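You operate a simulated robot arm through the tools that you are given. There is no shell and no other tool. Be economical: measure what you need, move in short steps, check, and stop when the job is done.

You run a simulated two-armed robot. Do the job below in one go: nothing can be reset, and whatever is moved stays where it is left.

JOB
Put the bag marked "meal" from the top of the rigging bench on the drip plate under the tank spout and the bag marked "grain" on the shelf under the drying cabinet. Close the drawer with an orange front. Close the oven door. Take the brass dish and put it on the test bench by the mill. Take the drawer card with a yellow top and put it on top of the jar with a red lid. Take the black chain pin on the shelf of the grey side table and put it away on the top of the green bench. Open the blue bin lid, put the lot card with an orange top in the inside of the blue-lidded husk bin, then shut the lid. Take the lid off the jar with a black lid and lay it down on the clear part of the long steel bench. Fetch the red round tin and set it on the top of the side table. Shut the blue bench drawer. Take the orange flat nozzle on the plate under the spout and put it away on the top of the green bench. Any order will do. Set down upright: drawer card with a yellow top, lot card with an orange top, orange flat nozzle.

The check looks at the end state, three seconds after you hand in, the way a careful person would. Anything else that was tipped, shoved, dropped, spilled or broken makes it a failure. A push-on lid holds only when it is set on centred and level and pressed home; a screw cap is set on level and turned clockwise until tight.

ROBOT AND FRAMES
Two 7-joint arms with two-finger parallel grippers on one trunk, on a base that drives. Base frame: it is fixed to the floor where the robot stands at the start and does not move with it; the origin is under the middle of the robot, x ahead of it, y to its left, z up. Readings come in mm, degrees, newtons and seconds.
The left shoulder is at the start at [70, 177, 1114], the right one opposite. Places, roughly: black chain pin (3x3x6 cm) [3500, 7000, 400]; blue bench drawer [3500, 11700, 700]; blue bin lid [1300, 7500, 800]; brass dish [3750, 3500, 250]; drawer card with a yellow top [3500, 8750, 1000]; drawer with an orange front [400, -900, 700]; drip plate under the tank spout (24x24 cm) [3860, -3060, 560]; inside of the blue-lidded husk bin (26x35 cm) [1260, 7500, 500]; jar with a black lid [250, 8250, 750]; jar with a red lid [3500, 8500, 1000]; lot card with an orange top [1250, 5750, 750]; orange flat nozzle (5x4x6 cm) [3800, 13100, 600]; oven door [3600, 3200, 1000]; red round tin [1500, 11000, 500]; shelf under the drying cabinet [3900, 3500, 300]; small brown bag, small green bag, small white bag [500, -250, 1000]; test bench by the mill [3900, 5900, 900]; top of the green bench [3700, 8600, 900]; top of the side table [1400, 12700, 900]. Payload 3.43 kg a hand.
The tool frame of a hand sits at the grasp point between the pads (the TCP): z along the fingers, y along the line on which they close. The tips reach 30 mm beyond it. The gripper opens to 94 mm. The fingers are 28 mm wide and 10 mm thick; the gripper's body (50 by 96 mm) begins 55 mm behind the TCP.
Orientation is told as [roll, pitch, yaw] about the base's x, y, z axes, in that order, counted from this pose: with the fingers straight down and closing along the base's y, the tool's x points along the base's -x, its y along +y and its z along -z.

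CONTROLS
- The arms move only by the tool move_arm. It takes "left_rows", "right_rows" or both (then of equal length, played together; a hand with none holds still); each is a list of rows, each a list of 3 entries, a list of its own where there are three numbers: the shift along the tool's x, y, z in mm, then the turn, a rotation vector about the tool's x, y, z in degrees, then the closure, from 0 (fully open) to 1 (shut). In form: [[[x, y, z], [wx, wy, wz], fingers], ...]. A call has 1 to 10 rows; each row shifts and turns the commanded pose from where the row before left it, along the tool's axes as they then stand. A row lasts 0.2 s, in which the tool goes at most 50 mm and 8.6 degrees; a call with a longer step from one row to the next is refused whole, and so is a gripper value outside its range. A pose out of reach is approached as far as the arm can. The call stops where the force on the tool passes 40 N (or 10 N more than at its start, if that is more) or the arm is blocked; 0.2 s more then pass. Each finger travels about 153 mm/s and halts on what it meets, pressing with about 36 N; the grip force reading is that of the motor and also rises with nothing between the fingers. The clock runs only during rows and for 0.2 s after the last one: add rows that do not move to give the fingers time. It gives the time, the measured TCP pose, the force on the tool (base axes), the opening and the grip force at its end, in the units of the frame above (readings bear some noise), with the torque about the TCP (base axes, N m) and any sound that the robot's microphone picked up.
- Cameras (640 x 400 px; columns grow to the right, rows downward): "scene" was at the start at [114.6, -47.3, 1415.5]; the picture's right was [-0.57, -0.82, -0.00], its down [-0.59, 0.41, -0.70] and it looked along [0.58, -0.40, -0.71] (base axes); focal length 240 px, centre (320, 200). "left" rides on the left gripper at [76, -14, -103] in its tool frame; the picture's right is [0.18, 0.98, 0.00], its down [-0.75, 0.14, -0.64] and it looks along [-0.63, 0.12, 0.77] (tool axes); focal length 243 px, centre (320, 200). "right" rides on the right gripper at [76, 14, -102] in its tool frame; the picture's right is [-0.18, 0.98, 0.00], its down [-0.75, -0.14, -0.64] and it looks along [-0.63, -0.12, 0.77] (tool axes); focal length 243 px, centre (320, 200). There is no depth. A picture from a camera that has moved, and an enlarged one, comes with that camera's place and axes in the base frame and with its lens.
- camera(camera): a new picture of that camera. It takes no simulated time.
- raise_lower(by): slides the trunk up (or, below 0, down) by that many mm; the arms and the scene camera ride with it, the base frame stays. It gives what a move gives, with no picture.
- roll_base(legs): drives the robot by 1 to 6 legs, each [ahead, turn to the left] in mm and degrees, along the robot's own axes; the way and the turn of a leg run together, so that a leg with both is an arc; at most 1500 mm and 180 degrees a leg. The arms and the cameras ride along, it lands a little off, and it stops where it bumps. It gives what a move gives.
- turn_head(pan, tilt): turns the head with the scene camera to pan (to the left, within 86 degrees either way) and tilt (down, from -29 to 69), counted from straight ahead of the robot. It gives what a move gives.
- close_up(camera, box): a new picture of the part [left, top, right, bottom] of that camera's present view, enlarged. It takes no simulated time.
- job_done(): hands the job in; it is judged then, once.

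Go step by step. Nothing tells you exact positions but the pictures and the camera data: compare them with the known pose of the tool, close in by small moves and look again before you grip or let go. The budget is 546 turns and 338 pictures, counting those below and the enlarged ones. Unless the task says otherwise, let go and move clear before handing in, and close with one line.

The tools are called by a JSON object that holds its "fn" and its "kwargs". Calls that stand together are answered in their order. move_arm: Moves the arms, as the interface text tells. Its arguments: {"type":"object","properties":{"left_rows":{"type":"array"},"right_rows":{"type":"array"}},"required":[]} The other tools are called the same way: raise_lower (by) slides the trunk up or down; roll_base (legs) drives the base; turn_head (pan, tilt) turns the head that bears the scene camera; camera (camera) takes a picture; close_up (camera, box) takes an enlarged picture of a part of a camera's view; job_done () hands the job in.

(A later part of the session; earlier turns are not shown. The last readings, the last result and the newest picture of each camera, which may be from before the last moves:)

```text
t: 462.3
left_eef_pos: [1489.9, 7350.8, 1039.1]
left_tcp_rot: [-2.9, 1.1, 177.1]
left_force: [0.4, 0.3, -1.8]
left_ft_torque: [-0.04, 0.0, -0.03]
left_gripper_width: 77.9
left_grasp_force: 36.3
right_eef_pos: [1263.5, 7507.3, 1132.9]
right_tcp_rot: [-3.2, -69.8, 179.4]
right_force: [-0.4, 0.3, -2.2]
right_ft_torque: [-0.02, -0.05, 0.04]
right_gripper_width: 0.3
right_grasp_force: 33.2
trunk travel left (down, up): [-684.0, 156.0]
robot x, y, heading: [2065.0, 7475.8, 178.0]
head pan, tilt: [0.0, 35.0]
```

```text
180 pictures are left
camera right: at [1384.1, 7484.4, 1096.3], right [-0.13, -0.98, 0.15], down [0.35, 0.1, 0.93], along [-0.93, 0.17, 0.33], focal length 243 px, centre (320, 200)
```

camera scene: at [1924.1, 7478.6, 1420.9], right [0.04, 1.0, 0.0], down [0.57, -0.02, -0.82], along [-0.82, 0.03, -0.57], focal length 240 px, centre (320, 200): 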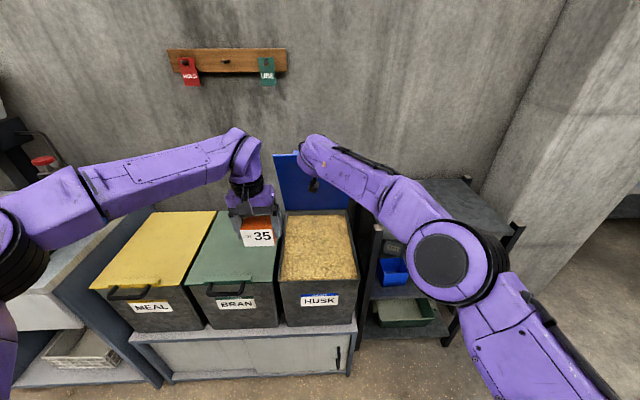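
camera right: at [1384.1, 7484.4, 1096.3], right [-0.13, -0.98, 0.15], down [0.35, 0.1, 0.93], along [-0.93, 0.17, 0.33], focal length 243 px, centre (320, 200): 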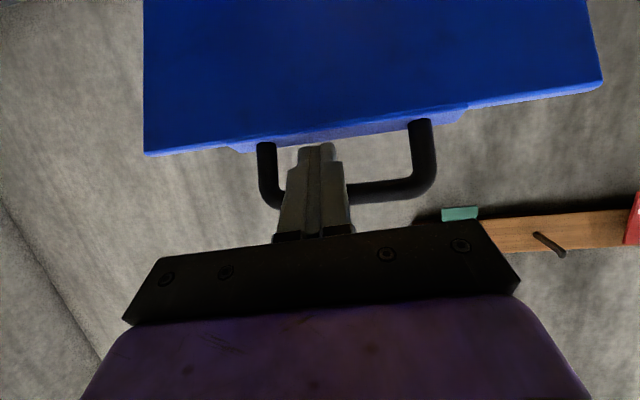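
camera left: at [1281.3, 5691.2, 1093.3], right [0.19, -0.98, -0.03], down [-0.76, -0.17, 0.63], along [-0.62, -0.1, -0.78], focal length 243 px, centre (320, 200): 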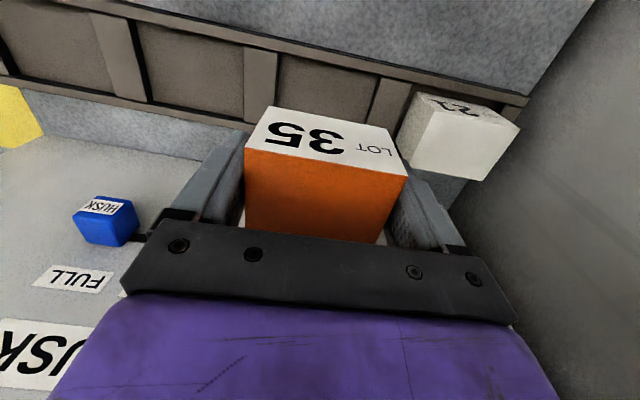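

The lid is up about 65° and held by the hooked fingers. I look closely at the bin's inside.

{"fn": "close_up", "kwargs": {"camera": "scene", "box": [240, 130, 400, 340]}}

{"fn": "camera", "kwargs": {"camera": "left"}}

```text
1.90 times, centred on (320, 235) of scene
camera zoom: at [1924.1, 7478.6, 1420.9], right [0.04, 1.0, 0.0], down [0.57, -0.02, -0.82], along [-0.82, 0.03, -0.57], focal length 457 px, centre (320, 133)
```

zoom: 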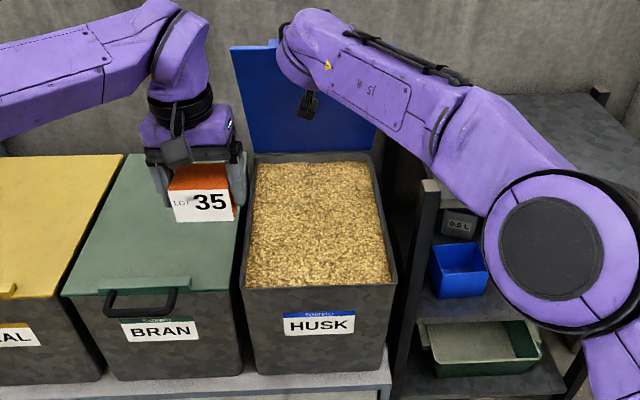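

```text
178 pictures are left
camera left: at [1563.3, 7355.2, 1144.3], right [0.14, -0.99, -0.05], down [-0.77, -0.14, 0.62], along [-0.62, -0.05, -0.78], focal length 243 px, centre (320, 200)
```

left: 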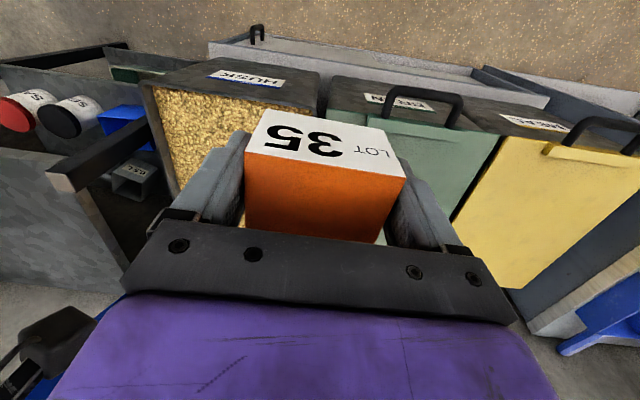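

The husk lies a little below the rim. I push the lid a bit further open to make room for the left hand.

{"fn": "move_arm", "kwargs": {"right_rows": [[[-20.3, 0, 26.7], [0, 0, 0], 1], [[-19, 0, 27], [0, 0, 0], 1], [[-17, 0, 28], [0, 0, 0], 1], [[0, 0, 0], [0, 0, 0], 1]]}}

{"fn": "close_up", "kwargs": {"camera": "scene", "box": [220, 100, 420, 340]}}

```text
t: 463.3
left_eef_pos: [1488.8, 7346.7, 1038.6]
left_tcp_rot: [-3.1, 1.0, 177.2]
left_force: [0.4, 0.2, -0.9]
left_ft_torque: [-0.01, -0.02, 0.02]
left_gripper_width: 77.8
left_grasp_force: 35.2
right_eef_pos: [1242.4, 7529.2, 1139.3]
right_tcp_rot: [-4.1, -69.7, -179.6]
right_force: [-1.9, -19.4, -4.8]
right_ft_torque: [-0.05, -0.13, 0.6]
right_gripper_width: 0.0
right_grasp_force: 33.0
right hand out of reach, approached as far as the arm can: row 1, 2, 3
trunk travel left (down, up): [-684.0, 156.0]
robot x, y, heading: [2063.0, 7478.9, 178.1]
head pan, tilt: [0.0, 35.0]
```

```text
1.67 times, centred on (320, 220) of scene
camera zoom: at [1924.2, 7473.9, 1420.8], right [0.04, 1.0, 0.0], down [0.57, -0.02, -0.82], along [-0.82, 0.03, -0.57], focal length 400 px, centre (320, 167)
```

zoom: 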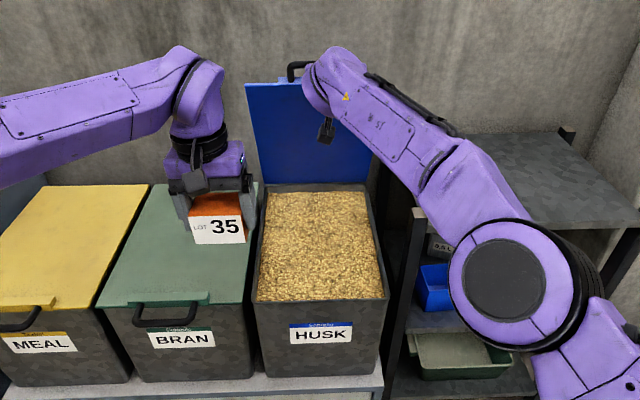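

I drive forward a little to swing the lid up to about vertical.

{"fn": "roll_base", "kwargs": {"legs": [[110, 0]]}}

{"fn": "close_up", "kwargs": {"camera": "scene", "box": [220, 100, 420, 340]}}

{"fn": "camera", "kwargs": {"camera": "right"}}

```text
t: 464.3
left_eef_pos: [1433.3, 7352.1, 1042.6]
left_tcp_rot: [-3.1, 0.8, 177.0]
left_force: [-0.4, -1.0, -1.8]
left_ft_torque: [-0.01, -0.04, -0.01]
left_gripper_width: 77.9
left_grasp_force: 36.4
right_eef_pos: [1189.1, 7529.3, 1151.9]
right_tcp_rot: [-4.7, -71.0, -178.7]
right_force: [7.2, -12.7, 29.2]
right_ft_torque: [-0.08, 0.6, 0.34]
right_gripper_width: 0.0
right_grasp_force: 33.0
trunk travel left (down, up): [-684.0, 156.0]
robot x, y, heading: [2005.0, 7476.2, 178.2]
head pan, tilt: [0.0, 35.0]
stopped in leg 1: the force on the tool passed its limit (the readings are from after the stop); the commanded pose is now the measured one
```

```text
1.67 times, centred on (320, 220) of scene
camera zoom: at [1868.6, 7477.8, 1421.5], right [0.03, 1.0, 0.0], down [0.57, -0.02, -0.82], along [-0.82, 0.03, -0.57], focal length 400 px, centre (320, 167)
```

zoom: 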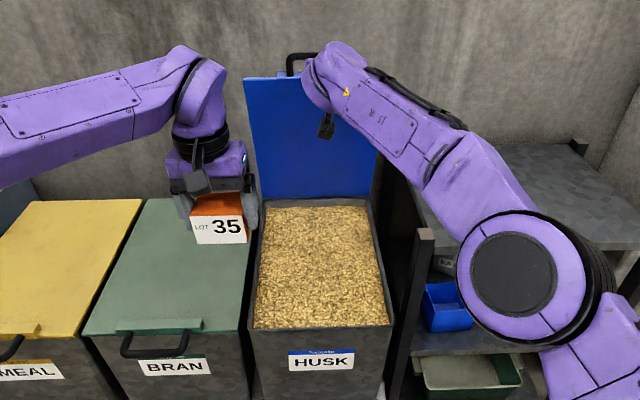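

```text
175 pictures are left
camera right: at [1308.7, 7508.1, 1113.7], right [-0.11, -0.98, 0.15], down [0.37, 0.1, 0.92], along [-0.92, 0.16, 0.35], focal length 243 px, centre (320, 200)
```

right: 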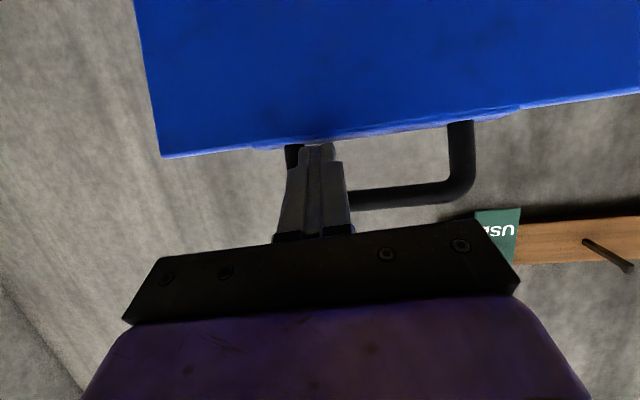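

Nearly vertical. I ease the hand up slightly and push on to pass the vertical.

{"fn": "move_arm", "kwargs": {"right_rows": [[[-11, 0, -4], [0, 0, 0], 1], [[-8, 0, -3], [0, 0, 0], 1]]}}

{"fn": "roll_base", "kwargs": {"legs": [[60, 0]]}}

{"fn": "close_up", "kwargs": {"camera": "scene", "box": [220, 100, 420, 340]}}

{"fn": "camera", "kwargs": {"camera": "right"}}

```text
t: 464.9
left_eef_pos: [1429.9, 7352.0, 1038.7]
left_tcp_rot: [-3.1, 1.2, 177.2]
left_force: [-0.5, 1.5, -0.9]
left_ft_torque: [-0.02, -0.02, 0.03]
left_gripper_width: 77.6
left_grasp_force: 35.9
right_eef_pos: [1185.3, 7529.6, 1155.3]
right_tcp_rot: [-4.6, -69.4, -178.7]
right_force: [-2.6, -12.7, -12.4]
right_ft_torque: [-0.18, -0.46, 0.43]
right_gripper_width: 0.0
right_grasp_force: 32.7
trunk travel left (down, up): [-684.0, 156.0]
robot x, y, heading: [2004.1, 7476.1, 177.8]
head pan, tilt: [0.0, 35.0]
```

```text
t: 465.9
left_eef_pos: [1375.4, 7350.1, 1041.4]
left_tcp_rot: [-3.2, 0.8, 176.9]
left_force: [-0.6, -1.0, -2.2]
left_ft_torque: [0.04, -0.05, 0.0]
left_gripper_width: 77.9
left_grasp_force: 36.0
right_eef_pos: [1128.4, 7528.7, 1165.2]
right_tcp_rot: [-5.2, -70.3, -178.3]
right_force: [2.3, -21.7, 12.7]
right_ft_torque: [-0.1, 0.06, 0.8]
right_gripper_width: 0.2
right_grasp_force: 33.4
trunk travel left (down, up): [-684.0, 156.0]
robot x, y, heading: [1948.4, 7479.6, 178.0]
head pan, tilt: [0.0, 35.0]
```

```text
1.67 times, centred on (320, 220) of scene
camera zoom: at [1808.4, 7474.7, 1421.2], right [0.04, 1.0, 0.01], down [0.57, -0.02, -0.82], along [-0.82, 0.03, -0.57], focal length 400 px, centre (320, 167)
```

zoom: 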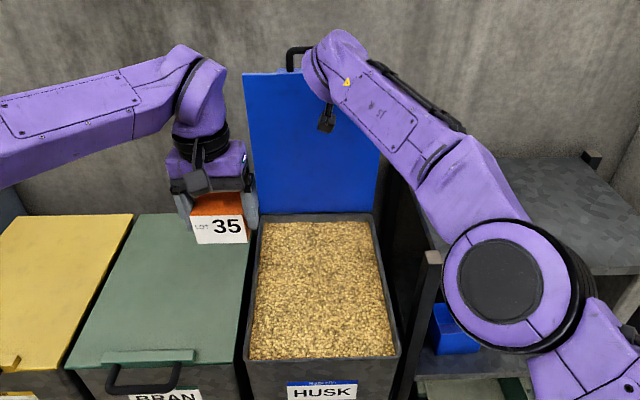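

```text
173 pictures are left
camera right: at [1250.2, 7507.6, 1127.4], right [-0.12, -0.98, 0.14], down [0.36, 0.09, 0.93], along [-0.93, 0.16, 0.34], focal length 243 px, centre (320, 200)
```

right: 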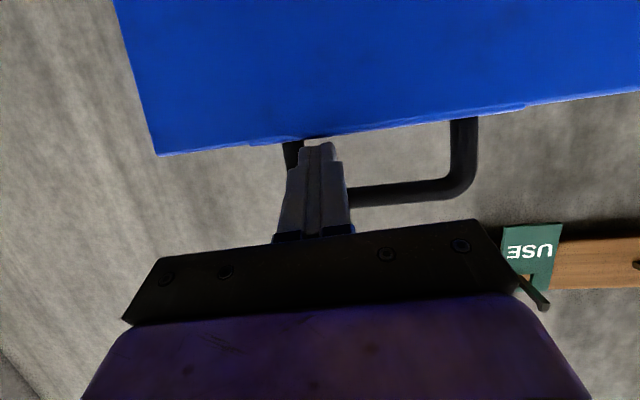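

{"fn": "roll_base", "kwargs": {"legs": [[50, 0]]}}

{"fn": "close_up", "kwargs": {"camera": "scene", "box": [220, 100, 420, 340]}}

```text
t: 466.8
left_eef_pos: [1323.8, 7352.5, 1042.4]
left_tcp_rot: [-3.1, 0.8, 177.0]
left_force: [-0.4, -0.6, -1.6]
left_ft_torque: [0.02, -0.03, 0.01]
left_gripper_width: 77.3
left_grasp_force: 36.0
right_eef_pos: [1079.9, 7528.7, 1166.7]
right_tcp_rot: [-5.0, -70.5, -178.2]
right_force: [0.9, -25.5, 19.4]
right_ft_torque: [-0.15, 0.07, 0.99]
right_gripper_width: 0.0
right_grasp_force: 32.7
trunk travel left (down, up): [-684.0, 156.0]
robot x, y, heading: [1894.7, 7477.8, 177.9]
head pan, tilt: [0.0, 35.0]
```

```text
1.67 times, centred on (320, 220) of scene
camera zoom: at [1759.5, 7476.0, 1421.3], right [0.03, 1.0, 0.01], down [0.57, -0.01, -0.82], along [-0.82, 0.03, -0.57], focal length 400 px, centre (320, 167)
```

zoom: 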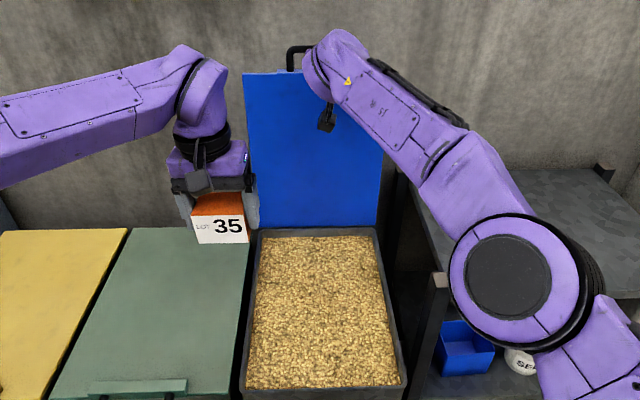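

The lid seems past vertical. I withdraw the right fingers straight back to see whether it stays open.

{"fn": "move_arm", "kwargs": {"right_rows": [[[7, 0, -19], [0, 0, 0], 1], [[7, 0, -19], [0, 0, 0], 1], [[7, 0, -19], [0, 0, 0], 1], [[0, 0, 0], [0, 0, 0], 1], [[0, 0, 0], [0, 0, 0], 1]]}}

{"fn": "close_up", "kwargs": {"camera": "scene", "box": [220, 100, 420, 340]}}

{"fn": "camera", "kwargs": {"camera": "right"}}

```text
t: 468.0
left_eef_pos: [1322.8, 7355.5, 1040.5]
left_tcp_rot: [-3.0, 0.9, 176.9]
left_force: [-0.6, -0.4, -1.3]
left_ft_torque: [-0.01, 0.02, 0.0]
left_gripper_width: 77.8
left_grasp_force: 35.7
right_eef_pos: [1140.8, 7529.2, 1163.9]
right_tcp_rot: [-4.5, -70.2, -178.6]
right_force: [-0.6, -9.0, -1.6]
right_ft_torque: [-0.01, -0.07, 0.29]
right_gripper_width: 0.0
right_grasp_force: 33.0
trunk travel left (down, up): [-684.0, 156.0]
robot x, y, heading: [1901.6, 7482.3, 177.9]
head pan, tilt: [0.0, 35.0]
```

```text
1.67 times, centred on (320, 220) of scene
camera zoom: at [1756.7, 7480.7, 1420.9], right [0.03, 1.0, 0.0], down [0.57, -0.02, -0.82], along [-0.82, 0.03, -0.57], focal length 400 px, centre (320, 167)
```

zoom: 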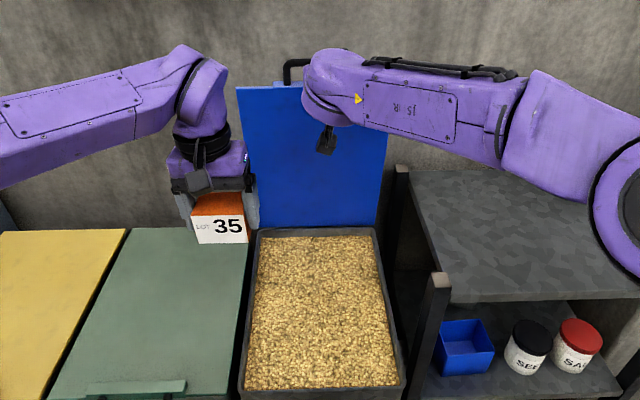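

```text
170 pictures are left
camera right: at [1262.3, 7507.9, 1126.6], right [-0.11, -0.98, 0.15], down [0.36, 0.1, 0.93], along [-0.93, 0.16, 0.34], focal length 243 px, centre (320, 200)
```

right: 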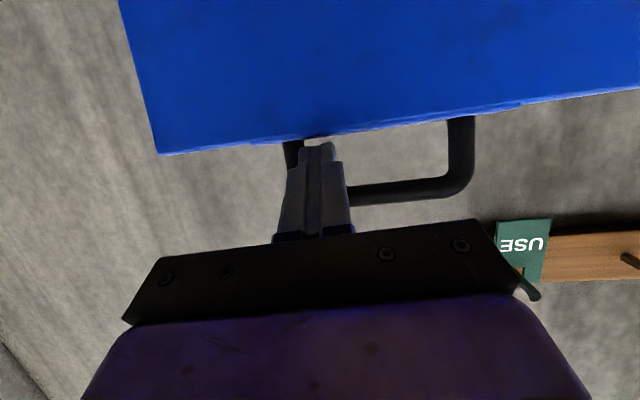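

The lid rests against the fingers; I simply hold it there with the right hand. The left hand goes down beside it, then over the bin.

{"fn": "move_arm", "kwargs": {"left_rows": [[[4, 0, 42], [0, 0, 0], 0.7], [[4, 0, 42], [0, 0, 0], 0.7], [[4, 0, 42], [0, 0, 0], 0.7], [[4, 0, 40], [0, 0, 0], 0.7], [[0, 0, 0], [0, 0, 0], 0.7]]}}

{"fn": "move_arm", "kwargs": {"left_rows": [[[0, -30, 0], [0, 0, 0], 0.7], [[0, -30, 0], [0, 0, 0], 0.7], [[0, -30, 0], [0, 0, 0], 0.7], [[0, 0, 0], [0, 0, 0], 0.7]]}}

{"fn": "camera", "kwargs": {"camera": "scene"}}

{"fn": "camera", "kwargs": {"camera": "left"}}

```text
t: 469.2
left_eef_pos: [1339.5, 7364.1, 875.3]
left_tcp_rot: [-3.0, 0.9, 177.0]
left_force: [0.8, -0.5, -1.3]
left_ft_torque: [-0.03, 0.02, -0.02]
left_gripper_width: 77.9
left_grasp_force: 35.5
right_eef_pos: [1141.2, 7527.9, 1163.8]
right_tcp_rot: [-4.5, -70.3, -178.7]
right_force: [-0.5, -8.9, -2.7]
right_ft_torque: [-0.04, -0.09, 0.31]
right_gripper_width: 0.0
right_grasp_force: 32.7
trunk travel left (down, up): [-684.0, 156.0]
robot x, y, heading: [1894.9, 7479.6, 178.2]
head pan, tilt: [0.0, 35.0]
```

```text
t: 470.2
left_eef_pos: [1343.1, 7452.4, 879.4]
left_tcp_rot: [-3.0, 0.8, 177.1]
left_force: [0.4, 0.6, -1.8]
left_ft_torque: [-0.01, 0.01, -0.01]
left_gripper_width: 78.0
left_grasp_force: 35.6
right_eef_pos: [1140.8, 7528.5, 1164.6]
right_tcp_rot: [-4.5, -70.5, -178.7]
right_force: [0.0, -9.7, -2.4]
right_ft_torque: [-0.04, -0.13, 0.28]
right_gripper_width: 0.0
right_grasp_force: 33.0
trunk travel left (down, up): [-684.0, 156.0]
robot x, y, heading: [1899.9, 7481.9, 178.1]
head pan, tilt: [0.0, 35.0]
```

```text
169 pictures are left
camera scene: at [1756.1, 7480.4, 1420.9], right [0.03, 1.0, 0.0], down [0.57, -0.02, -0.82], along [-0.82, 0.03, -0.57], focal length 240 px, centre (320, 200)
```

scene: 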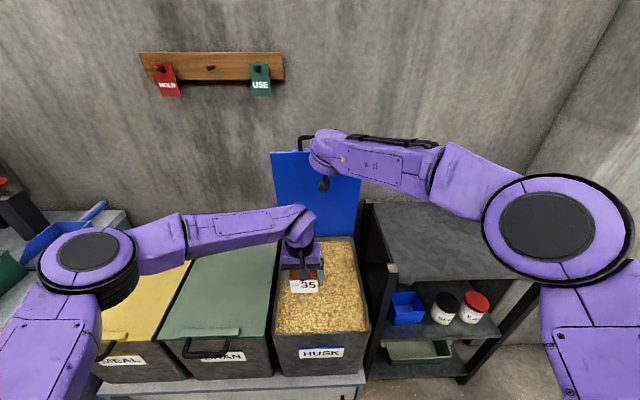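

```text
168 pictures are left
camera left: at [1418.6, 7458.1, 984.9], right [0.13, -0.99, -0.05], down [-0.77, -0.14, 0.62], along [-0.62, -0.05, -0.78], focal length 243 px, centre (320, 200)
```

left: 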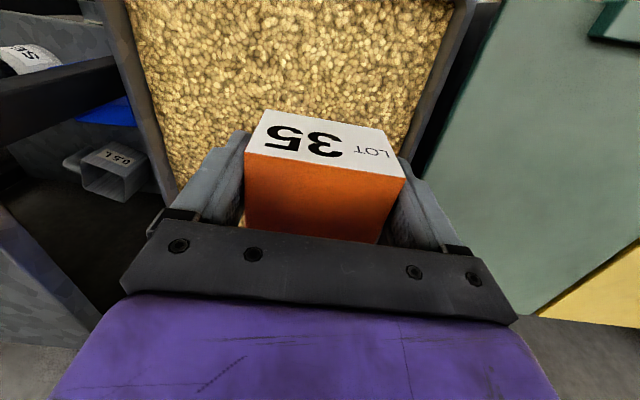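

I lower the card onto the husk until contact.

{"fn": "move_arm", "kwargs": {"left_rows": [[[0, 0, 15], [0, 0, 0], 0.7], [[0, 0, 12], [0, 0, 0], 0.7], [[0, 0, 10], [0, 0, 0], 0.7], [[0, 0, 8], [0, 0, 0], 0.7], [[0, 0, 8], [0, 0, 0], 0.7], [[0, 0, 8], [0, 0, 0], 0.7], [[0, 0, 8], [0, 0, 0], 0.7], [[0, 0, 8], [0, 0, 0], 0.7], [[0, 0, 8], [0, 0, 0], 0.7]]}}

{"fn": "camera", "kwargs": {"camera": "left"}}

{"fn": "close_up", "kwargs": {"camera": "scene", "box": [220, 180, 400, 370]}}

```text
t: 472.2
left_eef_pos: [1347.2, 7458.8, 794.2]
left_tcp_rot: [-3.0, 0.9, 177.1]
left_force: [0.0, 0.9, -1.0]
left_ft_torque: [-0.01, -0.01, -0.03]
left_gripper_width: 77.8
left_grasp_force: 35.9
right_eef_pos: [1140.8, 7528.7, 1166.4]
right_tcp_rot: [-4.5, -70.4, -178.7]
right_force: [0.0, -9.0, -1.7]
right_ft_torque: [0.02, -0.08, 0.27]
right_gripper_width: 0.0
right_grasp_force: 32.6
trunk travel left (down, up): [-684.0, 156.0]
robot x, y, heading: [1893.7, 7478.6, 178.1]
head pan, tilt: [0.0, 35.0]
```

```text
167 pictures are left
camera left: at [1421.9, 7462.4, 900.3], right [0.13, -0.99, -0.05], down [-0.77, -0.14, 0.62], along [-0.62, -0.05, -0.78], focal length 243 px, centre (320, 200)
```

left: 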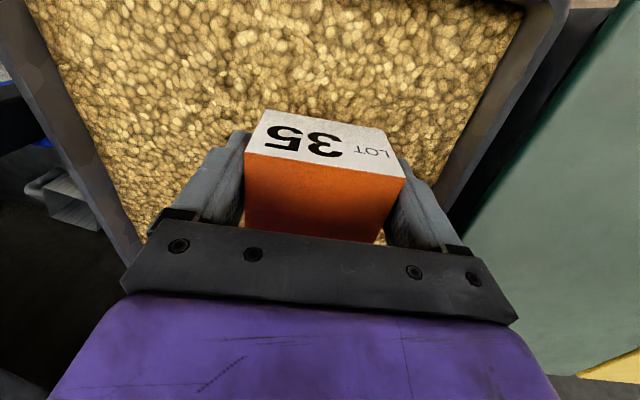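

```text
2.11 times, centred on (310, 275) of scene
camera zoom: at [1756.2, 7480.6, 1421.0], right [0.03, 1.0, 0.0], down [0.57, -0.02, -0.82], along [-0.82, 0.03, -0.57], focal length 506 px, centre (341, 42)
```

zoom: 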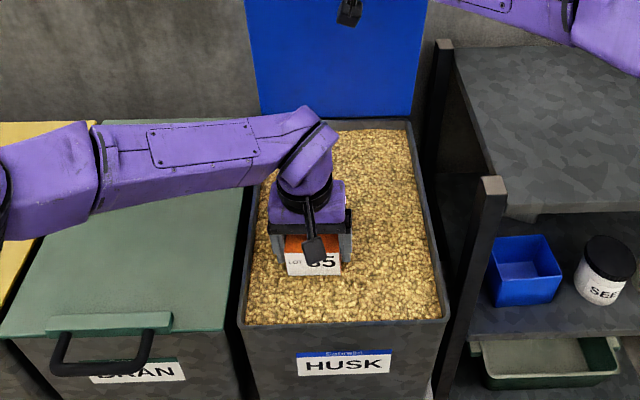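

{"fn": "move_arm", "kwargs": {"left_rows": [[[0, 0, 8], [0, 0, 0], 0.7], [[0, 0, 8], [0, 0, 0], 0.7], [[0, 0, 8], [0, 0, 0], 0.7], [[0, 0, 8], [0, 0, 0], 0.7], [[0, 0, 8], [0, 0, 0], 0.7], [[0, 0, 6], [0, 0, 0], 0.7], [[0, 0, 6], [0, 0, 0], 0.7], [[0, 0, 6], [0, 0, 0], 0.7], [[0, 0, 6], [0, 0, 0], 0.7]]}}

{"fn": "camera", "kwargs": {"camera": "left"}}

{"fn": "close_up", "kwargs": {"camera": "scene", "box": [220, 180, 400, 370]}}

```text
t: 474.2
left_eef_pos: [1348.1, 7459.6, 731.5]
left_tcp_rot: [-3.0, 0.9, 177.0]
left_force: [1.3, 0.7, -1.9]
left_ft_torque: [-0.02, 0.02, 0.02]
left_gripper_width: 78.1
left_grasp_force: 35.9
right_eef_pos: [1141.1, 7527.8, 1164.6]
right_tcp_rot: [-4.6, -70.4, -178.7]
right_force: [0.4, -8.3, -2.2]
right_ft_torque: [-0.03, -0.05, 0.29]
right_gripper_width: 0.0
right_grasp_force: 33.0
trunk travel left (down, up): [-684.0, 156.0]
robot x, y, heading: [1897.5, 7478.1, 178.1]
head pan, tilt: [0.0, 35.0]
```

```text
165 pictures are left
camera left: at [1423.3, 7464.7, 836.5], right [0.13, -0.99, -0.05], down [-0.77, -0.13, 0.62], along [-0.62, -0.05, -0.78], focal length 243 px, centre (320, 200)
```

left: 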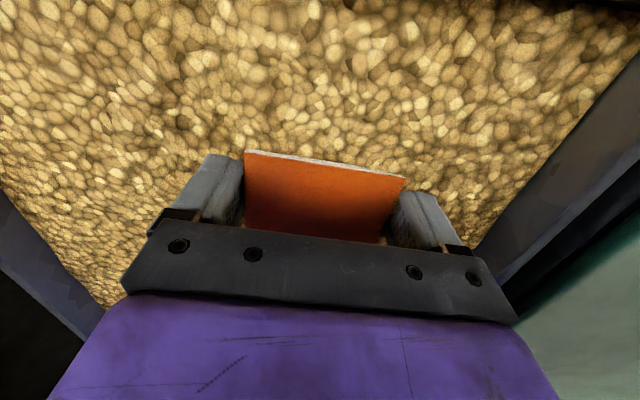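

```text
2.11 times, centred on (310, 275) of scene
camera zoom: at [1756.4, 7480.6, 1421.0], right [0.03, 1.0, 0.0], down [0.57, -0.02, -0.82], along [-0.82, 0.03, -0.57], focal length 506 px, centre (341, 42)
```

zoom: 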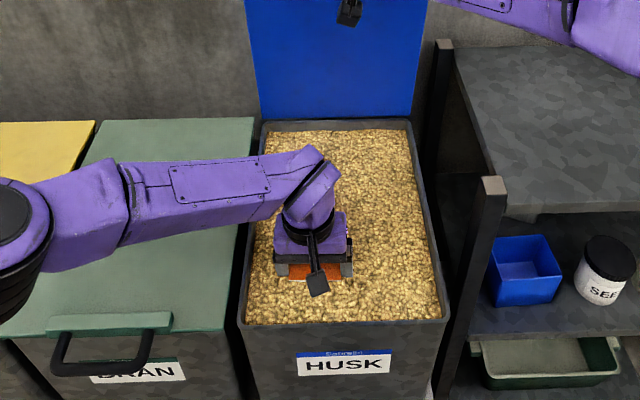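

The husk gives way, so the card must go down to the bin floor, and my forearm needs to ride higher. First I try to leave the lid standing past vertical: I relieve the side force, push it back and then withdraw.

{"fn": "move_arm", "kwargs": {"right_rows": [[[0, 6, 0], [0, 0, 0], 1], [[-7, 6, 18], [0, 0, 0], 1], [[-7, 0, 18], [0, 0, 0], 1], [[-7, 0, 19], [0, 0, 0], 1], [[0, 0, 0], [0, 0, 0], 1]]}}

{"fn": "close_up", "kwargs": {"camera": "scene", "box": [220, 100, 420, 340]}}

{"fn": "camera", "kwargs": {"camera": "right"}}

```text
t: 475.4
left_eef_pos: [1350.1, 7461.2, 733.2]
left_tcp_rot: [-2.9, 0.7, 177.1]
left_force: [0.0, -0.1, -1.2]
left_ft_torque: [-0.01, 0.0, 0.0]
left_gripper_width: 78.0
left_grasp_force: 35.9
right_eef_pos: [1085.3, 7525.1, 1167.6]
right_tcp_rot: [-4.3, -70.7, -178.6]
right_force: [0.0, -6.3, 16.6]
right_ft_torque: [-0.16, 0.47, 0.16]
right_gripper_width: 0.1
right_grasp_force: 32.8
right hand out of reach, approached as far as the arm can: row 4
trunk travel left (down, up): [-684.0, 156.0]
robot x, y, heading: [1896.1, 7480.3, 178.3]
head pan, tilt: [0.0, 35.0]
```

```text
1.67 times, centred on (320, 220) of scene
camera zoom: at [1760.7, 7481.4, 1421.6], right [0.03, 1.0, 0.0], down [0.57, -0.02, -0.82], along [-0.82, 0.03, -0.57], focal length 400 px, centre (320, 167)
```

zoom: 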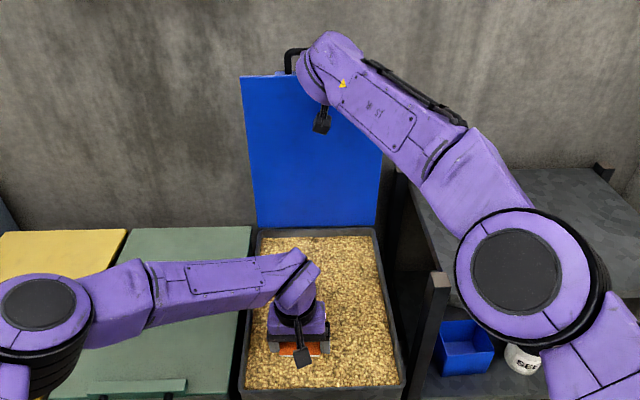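

```text
162 pictures are left
camera right: at [1206.1, 7503.4, 1128.8], right [-0.11, -0.98, 0.15], down [0.36, 0.1, 0.93], along [-0.93, 0.16, 0.35], focal length 243 px, centre (320, 200)
```

right: 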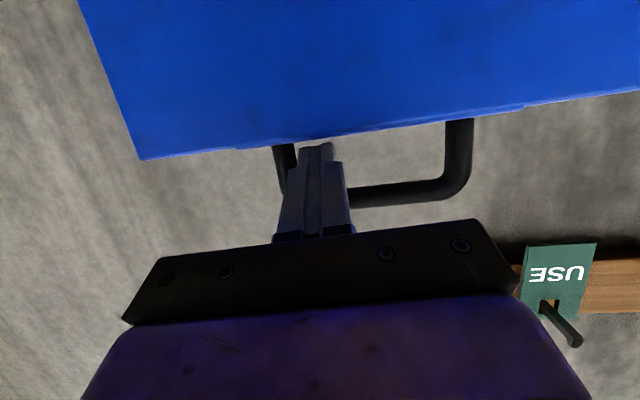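

{"fn": "move_arm", "kwargs": {"right_rows": [[[-6, 10, -2], [0, 0, 0], 1], [[0, 4, 0], [0, 0, 0], 1], [[0, 0, 0], [0, 0, 0], 1]]}}

{"fn": "move_arm", "kwargs": {"right_rows": [[[5, 0, -14], [0, 0, 0], 1], [[5, 0, -14], [0, 0, 0], 1], [[5, 0, -14], [0, 0, 0], 1], [[0, 0, 0], [0, 0, 0], 1], [[0, 0, 0], [0, 0, 0], 1]]}}

{"fn": "camera", "kwargs": {"camera": "right"}}

```text
t: 476.2
left_eef_pos: [1350.5, 7460.7, 733.3]
left_tcp_rot: [-2.8, 0.7, 177.0]
left_force: [-0.2, -0.4, -0.5]
left_ft_torque: [0.0, -0.01, 0.0]
left_gripper_width: 77.7
left_grasp_force: 36.2
right_eef_pos: [1086.6, 7517.5, 1168.2]
right_tcp_rot: [-4.0, -70.6, -179.1]
right_force: [0.1, 1.9, 15.7]
right_ft_torque: [0.03, 0.39, -0.29]
right_gripper_width: 0.0
right_grasp_force: 33.1
right hand out of reach, approached as far as the arm can: row 1
trunk travel left (down, up): [-684.0, 156.0]
robot x, y, heading: [1898.5, 7479.9, 178.2]
head pan, tilt: [0.0, 35.0]
```

```text
t: 477.4
left_eef_pos: [1349.8, 7460.9, 732.4]
left_tcp_rot: [-3.0, 0.8, 177.0]
left_force: [0.6, 0.3, -0.3]
left_ft_torque: [0.0, -0.02, 0.02]
left_gripper_width: 78.0
left_grasp_force: 35.9
right_eef_pos: [1130.6, 7514.5, 1165.0]
right_tcp_rot: [-4.0, -70.5, -179.3]
right_force: [0.6, 2.2, 5.1]
right_ft_torque: [0.07, 0.1, -0.05]
right_gripper_width: 0.0
right_grasp_force: 33.1
trunk travel left (down, up): [-684.0, 156.0]
robot x, y, heading: [1901.3, 7479.9, 178.3]
head pan, tilt: [0.0, 35.0]
```

```text
161 pictures are left
camera right: at [1250.7, 7493.2, 1127.2], right [-0.11, -0.98, 0.15], down [0.36, 0.1, 0.93], along [-0.93, 0.16, 0.34], focal length 243 px, centre (320, 200)
```

right: 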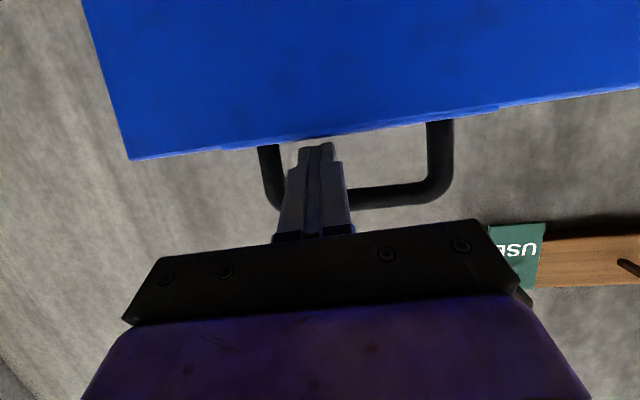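

Re-measured, the bin rim is at z about 746 and its floor near 480, so the sloping forearm should clear the rim. I move the card 50 mm to the right inside the bin and go on down.

{"fn": "move_arm", "kwargs": {"left_rows": [[[-5, -25, 0], [0, 0, 0], 0.7], [[-5, -25, 0], [0, 0, 0], 0.7], [[0, 0, 20], [0, 0, 0], 0.7], [[0, 0, 20], [0, 0, 0], 0.7], [[0, 0, 20], [0, 0, 0], 0.7], [[0, 0, 20], [0, 0, 0], 0.7], [[0, 0, 0], [0, 0, 0], 0.7]]}}

{"fn": "close_up", "kwargs": {"camera": "scene", "box": [180, 140, 400, 370]}}

```text
t: 479.0
left_eef_pos: [1341.0, 7515.7, 656.7]
left_tcp_rot: [-3.0, 0.6, 177.3]
left_force: [-18.0, -2.2, 33.2]
left_ft_torque: [0.05, -5.07, -0.14]
left_gripper_width: 77.7
left_grasp_force: 36.2
right_eef_pos: [1129.4, 7513.2, 1163.9]
right_tcp_rot: [-4.2, -70.3, -179.0]
right_force: [0.1, 1.6, 0.1]
right_ft_torque: [-0.02, -0.02, 0.01]
right_gripper_width: 0.1
right_grasp_force: 33.3
trunk travel left (down, up): [-684.0, 156.0]
robot x, y, heading: [1900.4, 7476.5, 178.1]
head pan, tilt: [0.0, 35.0]
```

```text
1.74 times, centred on (290, 255) of scene
camera zoom: at [1758.1, 7482.9, 1421.7], right [0.03, 1.0, 0.0], down [0.57, -0.02, -0.82], along [-0.82, 0.03, -0.57], focal length 418 px, centre (372, 104)
```

zoom: 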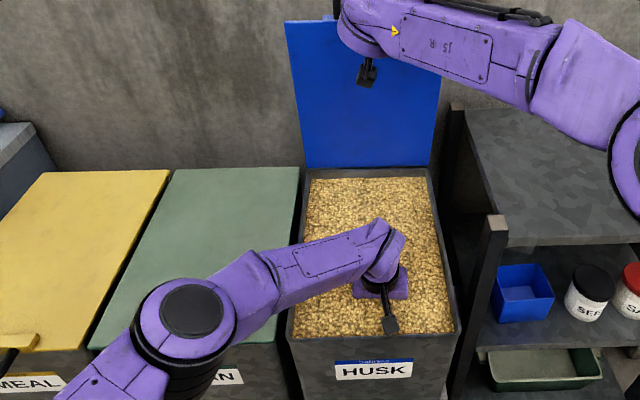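

The hand's camera touched the front rim. I rise a little, move 90 mm further back in the bin and descend again.

{"fn": "move_arm", "kwargs": {"left_rows": [[[0, 0, -15], [0, 0, 0], 0.7], [[-10, 0, -15], [0, 0, 0], 0.7], [[-40, 0, 0], [0, 0, 0], 0.7], [[-40, 0, 0], [0, 0, 0], 0.7], [[0, 0, 0], [0, 0, 0], 0.7]]}}

{"fn": "camera", "kwargs": {"camera": "scene"}}

```text
t: 480.2
left_eef_pos: [1303.8, 7518.0, 695.4]
left_tcp_rot: [-3.0, 0.9, 176.9]
left_force: [0.1, 0.2, -0.4]
left_ft_torque: [-0.02, -0.01, 0.0]
left_gripper_width: 77.9
left_grasp_force: 36.5
left hand out of reach, approached as far as the arm can: row 3, 4
right_eef_pos: [1129.0, 7514.0, 1165.2]
right_tcp_rot: [-4.1, -70.5, -179.1]
right_force: [0.2, 1.4, 3.1]
right_ft_torque: [0.02, 0.07, 0.01]
right_gripper_width: 0.0
right_grasp_force: 33.1
trunk travel left (down, up): [-684.0, 156.0]
robot x, y, heading: [1898.7, 7477.5, 178.2]
head pan, tilt: [0.0, 35.0]
```

```text
159 pictures are left
camera scene: at [1757.9, 7483.6, 1421.1], right [0.03, 1.0, 0.0], down [0.57, -0.02, -0.82], along [-0.82, 0.03, -0.57], focal length 240 px, centre (320, 200)
```

scene: 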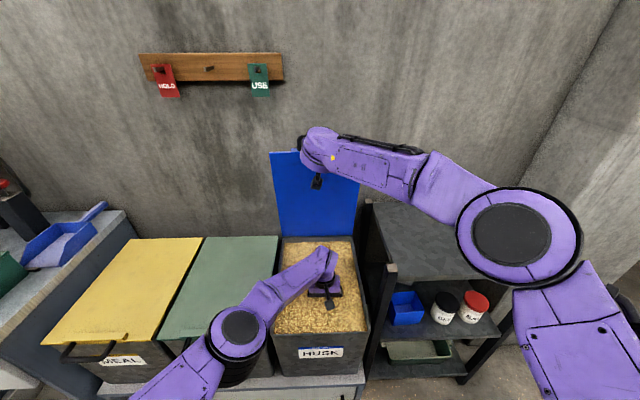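

I drive 45 mm forward (the lid just leans further back) to gain reach, then descend.

{"fn": "roll_base", "kwargs": {"legs": [[45, 0]]}}

{"fn": "move_arm", "kwargs": {"left_rows": [[[0, 0, 20], [0, 0, 0], 0.7], [[0, 0, 20], [0, 0, 0], 0.7], [[0, 0, 20], [0, 0, 0], 0.7], [[0, 0, 20], [0, 0, 0], 0.7], [[0, 0, 15], [0, 0, 0], 0.7], [[0, 0, 15], [0, 0, 0], 0.7], [[0, 0, 10], [0, 0, 0], 0.7], [[0, 0, 10], [0, 0, 0], 0.7], [[0, 0, 0], [0, 0, 0], 0.7]]}}

{"fn": "camera", "kwargs": {"camera": "scene"}}

```text
t: 481.1
left_eef_pos: [1259.4, 7519.1, 696.8]
left_tcp_rot: [-3.0, 0.9, 177.0]
left_force: [0.0, -0.3, -1.2]
left_ft_torque: [0.03, 0.02, 0.01]
left_gripper_width: 77.9
left_grasp_force: 35.8
right_eef_pos: [1085.2, 7512.4, 1166.3]
right_tcp_rot: [-4.4, -70.7, -178.5]
right_force: [-0.4, -7.4, 18.0]
right_ft_torque: [-0.18, 0.44, 0.16]
right_gripper_width: 0.0
right_grasp_force: 33.4
trunk travel left (down, up): [-684.0, 156.0]
robot x, y, heading: [1852.1, 7484.0, 178.5]
head pan, tilt: [0.0, 35.0]
```

```text
t: 483.1
left_eef_pos: [1305.5, 7507.1, 602.1]
left_tcp_rot: [-3.0, 0.9, 176.9]
left_force: [0.3, 0.2, -0.9]
left_ft_torque: [-0.03, 0.01, -0.02]
left_gripper_width: 77.8
left_grasp_force: 35.9
left hand out of reach, approached as far as the arm can: row 1, 2, 3, 4, 5, 6, 7, 8
right_eef_pos: [1086.7, 7513.0, 1167.7]
right_tcp_rot: [-4.1, -70.7, -178.8]
right_force: [0.1, 0.5, 8.2]
right_ft_torque: [-0.01, 0.17, -0.08]
right_gripper_width: 0.0
right_grasp_force: 32.7
trunk travel left (down, up): [-684.0, 156.0]
robot x, y, heading: [1855.3, 7480.2, 178.6]
head pan, tilt: [0.0, 35.0]
```

```text
158 pictures are left
camera scene: at [1714.0, 7485.2, 1421.2], right [0.03, 1.0, 0.0], down [0.57, -0.02, -0.82], along [-0.82, 0.02, -0.57], focal length 240 px, centre (320, 200)
```

scene: 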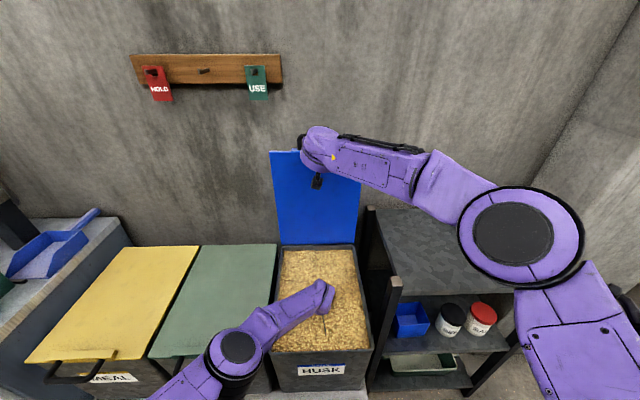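

The inward reach limits me. I shift the hand back left by 55 mm inside the bin and descend further.

{"fn": "move_arm", "kwargs": {"left_rows": [[[-10, 18, 0], [0, 0, 0], 0.7], [[-10, 18, 0], [0, 0, 0], 0.7], [[-10, 18, 0], [0, 0, 0], 0.7], [[0, 0, 15], [0, 0, 0], 0.7], [[0, 0, 15], [0, 0, 0], 0.7], [[0, 0, 15], [0, 0, 0], 0.7], [[0, 0, 15], [0, 0, 0], 0.7], [[0, 0, 10], [0, 0, 0], 0.7], [[0, 0, 0], [0, 0, 0], 0.7]]}}

{"fn": "close_up", "kwargs": {"camera": "scene", "box": [180, 200, 400, 400]}}

```text
t: 485.1
left_eef_pos: [1320.5, 7478.4, 556.9]
left_tcp_rot: [-3.1, 1.0, 176.9]
left_force: [0.4, -0.2, -1.5]
left_ft_torque: [0.0, -0.07, -0.01]
left_gripper_width: 77.6
left_grasp_force: 36.4
left hand out of reach, approached as far as the arm can: row 2, 3, 4, 5, 6, 7, 8
right_eef_pos: [1085.8, 7512.7, 1167.4]
right_tcp_rot: [-4.1, -70.7, -178.7]
right_force: [0.0, 0.0, 8.4]
right_ft_torque: [0.04, 0.18, 0.04]
right_gripper_width: 0.2
right_grasp_force: 33.4
trunk travel left (down, up): [-684.0, 156.0]
robot x, y, heading: [1849.9, 7483.0, 178.5]
head pan, tilt: [0.0, 35.0]
```

```text
2.00 times, centred on (290, 300) of scene
camera zoom: at [1714.1, 7485.1, 1421.2], right [0.03, 1.0, 0.0], down [0.57, -0.02, -0.82], along [-0.82, 0.02, -0.57], focal length 480 px, centre (380, 0)
```

zoom: 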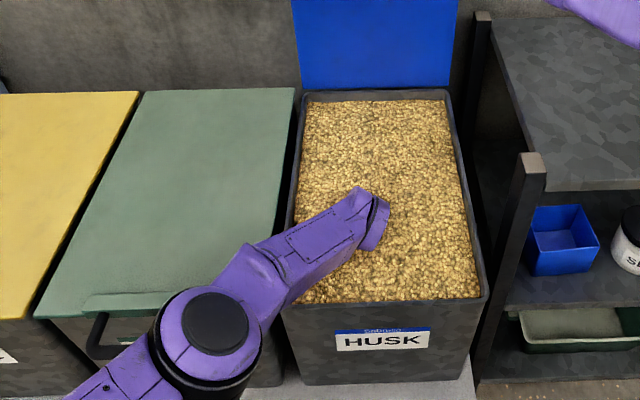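

Just about 25–30 mm more to go; I continue carefully.

{"fn": "move_arm", "kwargs": {"left_rows": [[[-8, 8, 8], [0, 0, 0], 0.7], [[-8, 8, 8], [0, 0, 0], 0.7], [[-4, 8, 8], [0, 0, 0], 0.7], [[0, 6, 8], [0, 0, 0], 0.7], [[0, 6, 8], [0, 0, 0], 0.7], [[0, 0, 6], [0, 0, 0], 0.7], [[0, 0, 6], [0, 0, 0], 0.7], [[0, 0, 0], [0, 0, 0], 0.7]]}}

```text
t: 486.9
left_eef_pos: [1326.3, 7462.5, 540.5]
left_tcp_rot: [-3.0, 0.8, 176.8]
left_force: [-4.5, 1.1, 12.1]
left_ft_torque: [-0.42, 0.63, -0.21]
left_gripper_width: 77.5
left_grasp_force: 35.5
left hand out of reach, approached as far as the arm can: row 1, 2, 3, 5, 6, 7
right_eef_pos: [1086.7, 7513.1, 1167.8]
right_tcp_rot: [-4.2, -70.6, -178.6]
right_force: [-0.4, -0.1, 3.8]
right_ft_torque: [0.0, 0.06, -0.05]
right_gripper_width: 0.1
right_grasp_force: 33.2
trunk travel left (down, up): [-684.0, 156.0]
robot x, y, heading: [1853.1, 7478.9, 178.3]
head pan, tilt: [0.0, 35.0]
```

The card touches the bin floor. I release it and rise straight up.

{"fn": "move_arm", "kwargs": {"left_rows": [[[0, 0, -1], [0, 0, 0], 0.5], [[0, 0, 0], [0, 0, 0], 0.1], [[0, 0, 0], [0, 0, 0], 0], [[0, 0, 0], [0, 0, 0], 0], [[0, 0, -15], [0, 0, 0], 0], [[0, 0, -25], [0, 0, 0], 0], [[0, 0, -35], [0, 0, 0], 0], [[0, 0, -40], [0, 0, 0], 0], [[0, 0, -40], [0, 0, 0], 0], [[0, 0, -40], [0, 0, 0], 0]]}}

{"fn": "move_arm", "kwargs": {"left_rows": [[[0, 0, -40], [0, 0, 0], 0], [[0, 0, -40], [0, 0, 0], 0], [[0, 30, -35], [0, 0, 0], 0], [[0, 35, -30], [0, 0, 0], 0], [[0, 35, -30], [0, 0, 0], 0], [[15, 35, -20], [0, 0, 0], 0], [[15, 35, -20], [0, 0, 0], 0], [[15, 35, 0], [0, 0, 0], 0]]}}

{"fn": "camera", "kwargs": {"camera": "scene"}}

{"fn": "camera", "kwargs": {"camera": "right"}}

```text
t: 489.1
left_eef_pos: [1323.5, 7453.5, 735.5]
left_tcp_rot: [-3.0, 0.9, 176.9]
left_force: [-0.1, 0.0, -0.3]
left_ft_torque: [0.01, 0.0, 0.01]
left_gripper_width: 94.3
left_grasp_force: 0.1
right_eef_pos: [1086.4, 7513.3, 1168.0]
right_tcp_rot: [-4.0, -70.7, -178.6]
right_force: [0.5, 0.6, 7.0]
right_ft_torque: [0.03, 0.17, -0.02]
right_gripper_width: 0.0
right_grasp_force: 33.6
trunk travel left (down, up): [-684.0, 156.0]
robot x, y, heading: [1851.9, 7480.1, 178.2]
head pan, tilt: [0.0, 35.0]
```

```text
t: 490.9
left_eef_pos: [1357.4, 7233.8, 937.9]
left_tcp_rot: [-2.9, 0.9, 176.9]
left_force: [-0.8, -0.6, 0.8]
left_ft_torque: [0.02, -0.02, -0.02]
left_gripper_width: 93.8
left_grasp_force: 0.1
right_eef_pos: [1085.3, 7511.4, 1167.0]
right_tcp_rot: [-4.3, -70.7, -178.6]
right_force: [0.9, 0.9, 7.1]
right_ft_torque: [-0.01, 0.16, -0.14]
right_gripper_width: 0.0
right_grasp_force: 32.2
trunk travel left (down, up): [-684.0, 156.0]
robot x, y, heading: [1852.0, 7481.6, 178.3]
head pan, tilt: [0.0, 35.0]
```

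```text
156 pictures are left
camera scene: at [1714.4, 7483.9, 1421.2], right [0.03, 1.0, 0.0], down [0.57, -0.02, -0.82], along [-0.82, 0.02, -0.57], focal length 240 px, centre (320, 200)
```

scene: 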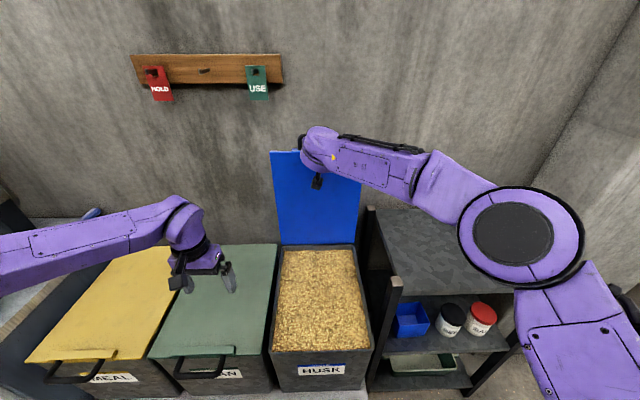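

```text
155 pictures are left
camera right: at [1207.4, 7492.2, 1128.9], right [-0.11, -0.98, 0.15], down [0.36, 0.1, 0.93], along [-0.93, 0.15, 0.35], focal length 243 px, centre (320, 200)
```

right: 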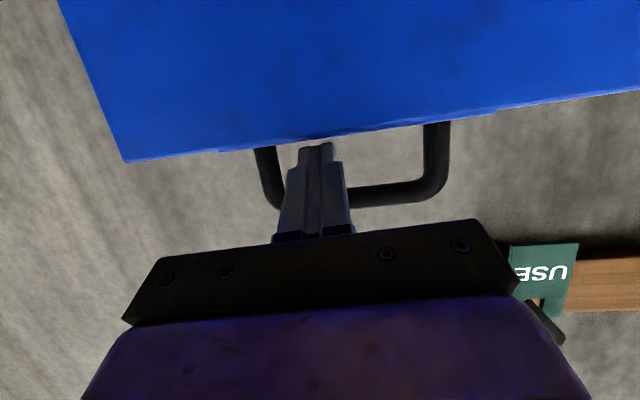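

The card is released on the bin floor. Now I close the lid under control by reversing the arc with the right hand.

{"fn": "move_arm", "kwargs": {"right_rows": [[[9.6, 0, -33.7], [0, 0, 0], 1], [[17.1, 0, -42.7], [0, 0, 0], 1], [[17.8, 0, -29.8], [0, 0, 0], 1], [[21.3, 0, -27.6], [0, 0, 0], 1], [[22.9, 0, -25.9], [0, 0, 0], 1], [[25.3, 0, -24], [0, 0, 0], 1]]}}

{"fn": "camera", "kwargs": {"camera": "right"}}

{"fn": "camera", "kwargs": {"camera": "scene"}}

```text
t: 492.3
left_eef_pos: [1355.5, 7233.5, 938.0]
left_tcp_rot: [-3.1, 1.0, 176.9]
left_force: [-0.2, -0.4, -0.1]
left_ft_torque: [0.03, -0.01, 0.02]
left_gripper_width: 94.1
left_grasp_force: 0.1
right_eef_pos: [1298.2, 7503.5, 1119.6]
right_tcp_rot: [-4.1, -70.6, -178.8]
right_force: [0.1, 0.4, -2.0]
right_ft_torque: [-0.01, -0.14, -0.03]
right_gripper_width: 0.0
right_grasp_force: 33.1
trunk travel left (down, up): [-684.0, 156.0]
robot x, y, heading: [1851.4, 7485.0, 178.6]
head pan, tilt: [0.0, 35.0]
```

```text
154 pictures are left
camera right: at [1418.7, 7483.1, 1081.5], right [-0.11, -0.98, 0.15], down [0.36, 0.1, 0.93], along [-0.93, 0.15, 0.34], focal length 243 px, centre (320, 200)
```

right: 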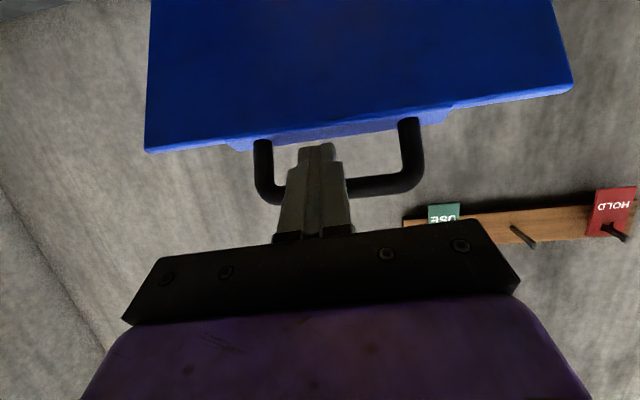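

```text
153 pictures are left
camera scene: at [1712.7, 7484.7, 1421.0], right [0.03, 1.0, 0.0], down [0.57, -0.02, -0.82], along [-0.82, 0.02, -0.57], focal length 240 px, centre (320, 200)
```

scene: 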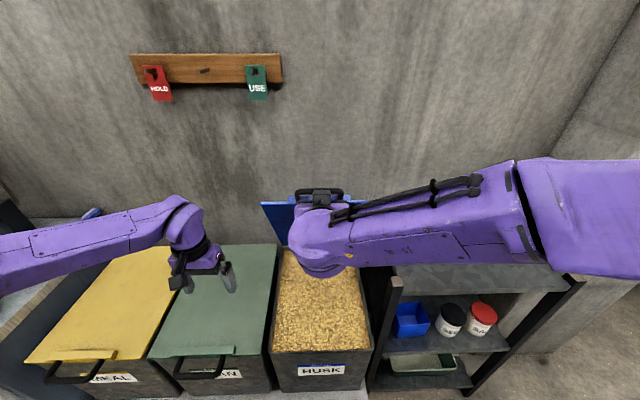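

Controlled so far (about 58°). I alternate lowering the arm and backing the base to follow the arc down.

{"fn": "move_arm", "kwargs": {"right_rows": [[[19, 0, 6.6], [0, 0, 0], 1], [[19, 0, 6.6], [0, 0, 0], 1]]}}

{"fn": "roll_base", "kwargs": {"legs": [[-55, 0]]}}

{"fn": "move_arm", "kwargs": {"right_rows": [[[23.6, 0, 8.2], [0, 0, 0], 1], [[23.6, 0, 8.2], [0, 0, 0], 1]]}}

{"fn": "roll_base", "kwargs": {"legs": [[-50, 0]]}}

{"fn": "camera", "kwargs": {"camera": "right"}}

```text
t: 492.9
left_eef_pos: [1358.2, 7233.7, 940.0]
left_tcp_rot: [-2.9, 0.7, 176.8]
left_force: [-0.1, -0.2, 0.3]
left_ft_torque: [-0.02, -0.08, 0.0]
left_gripper_width: 94.2
left_grasp_force: 0.1
right_eef_pos: [1298.5, 7504.3, 1102.1]
right_tcp_rot: [-2.5, -72.2, 179.7]
right_force: [20.5, 4.4, 29.0]
right_ft_torque: [-0.07, 0.25, -0.01]
right_gripper_width: 0.1
right_grasp_force: 32.9
trunk travel left (down, up): [-684.0, 156.0]
robot x, y, heading: [1852.2, 7480.7, 178.2]
head pan, tilt: [0.0, 35.0]
stopped in row 2 (right hand): the force on the tool passed its limit (the readings are from after the stop); the commanded pose is now the measured one
```

```text
t: 493.8
left_eef_pos: [1416.1, 7231.9, 941.4]
left_tcp_rot: [-2.9, 0.6, 176.9]
left_force: [0.0, -0.1, 0.0]
left_ft_torque: [0.01, -0.01, -0.03]
left_gripper_width: 93.9
left_grasp_force: 0.0
right_eef_pos: [1356.2, 7500.3, 1100.3]
right_tcp_rot: [-3.2, -71.8, -179.5]
right_force: [12.8, 0.5, 14.7]
right_ft_torque: [-0.13, 0.52, 0.1]
right_gripper_width: 0.1
right_grasp_force: 33.2
trunk travel left (down, up): [-684.0, 156.0]
robot x, y, heading: [1910.3, 7479.9, 178.2]
head pan, tilt: [0.0, 35.0]
```

```text
t: 494.1
left_eef_pos: [1414.3, 7233.4, 938.7]
left_tcp_rot: [-3.1, 0.8, 176.8]
left_force: [-0.3, 0.4, -0.3]
left_ft_torque: [0.01, 0.0, 0.0]
left_gripper_width: 94.1
left_grasp_force: 0.1
right_eef_pos: [1352.1, 7500.1, 1102.4]
right_tcp_rot: [-1.4, -73.0, 178.7]
right_force: [15.2, 3.7, 19.1]
right_ft_torque: [-0.15, 0.61, 0.03]
right_gripper_width: 0.0
right_grasp_force: 33.4
trunk travel left (down, up): [-684.0, 156.0]
robot x, y, heading: [1908.1, 7482.5, 178.3]
head pan, tilt: [0.0, 35.0]
stopped in row 1 (right hand): the force on the tool passed its limit (the readings are from after the stop); the commanded pose is now the measured one
```

```text
t: 495.1
left_eef_pos: [1457.7, 7231.7, 936.4]
left_tcp_rot: [-3.0, 1.2, 176.8]
left_force: [0.8, 0.2, -0.1]
left_ft_torque: [-0.02, -0.02, -0.01]
left_gripper_width: 93.6
left_grasp_force: 0.0
right_eef_pos: [1396.9, 7499.6, 1096.0]
right_tcp_rot: [-2.1, -72.2, 179.4]
right_force: [-0.7, 0.0, 0.1]
right_ft_torque: [0.0, 0.0, 0.0]
right_gripper_width: 0.1
right_grasp_force: 33.4
trunk travel left (down, up): [-684.0, 156.0]
robot x, y, heading: [1957.2, 7476.6, 178.0]
head pan, tilt: [0.0, 35.0]
```

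```text
152 pictures are left
camera right: at [1516.2, 7478.7, 1053.1], right [-0.1, -0.98, 0.16], down [0.39, 0.11, 0.92], along [-0.92, 0.16, 0.37], focal length 243 px, centre (320, 200)
```

right: 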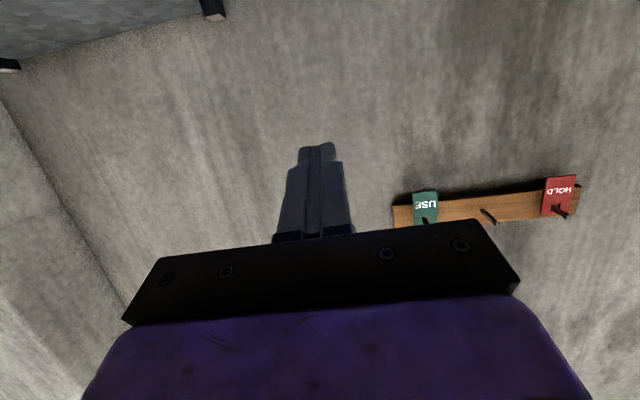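

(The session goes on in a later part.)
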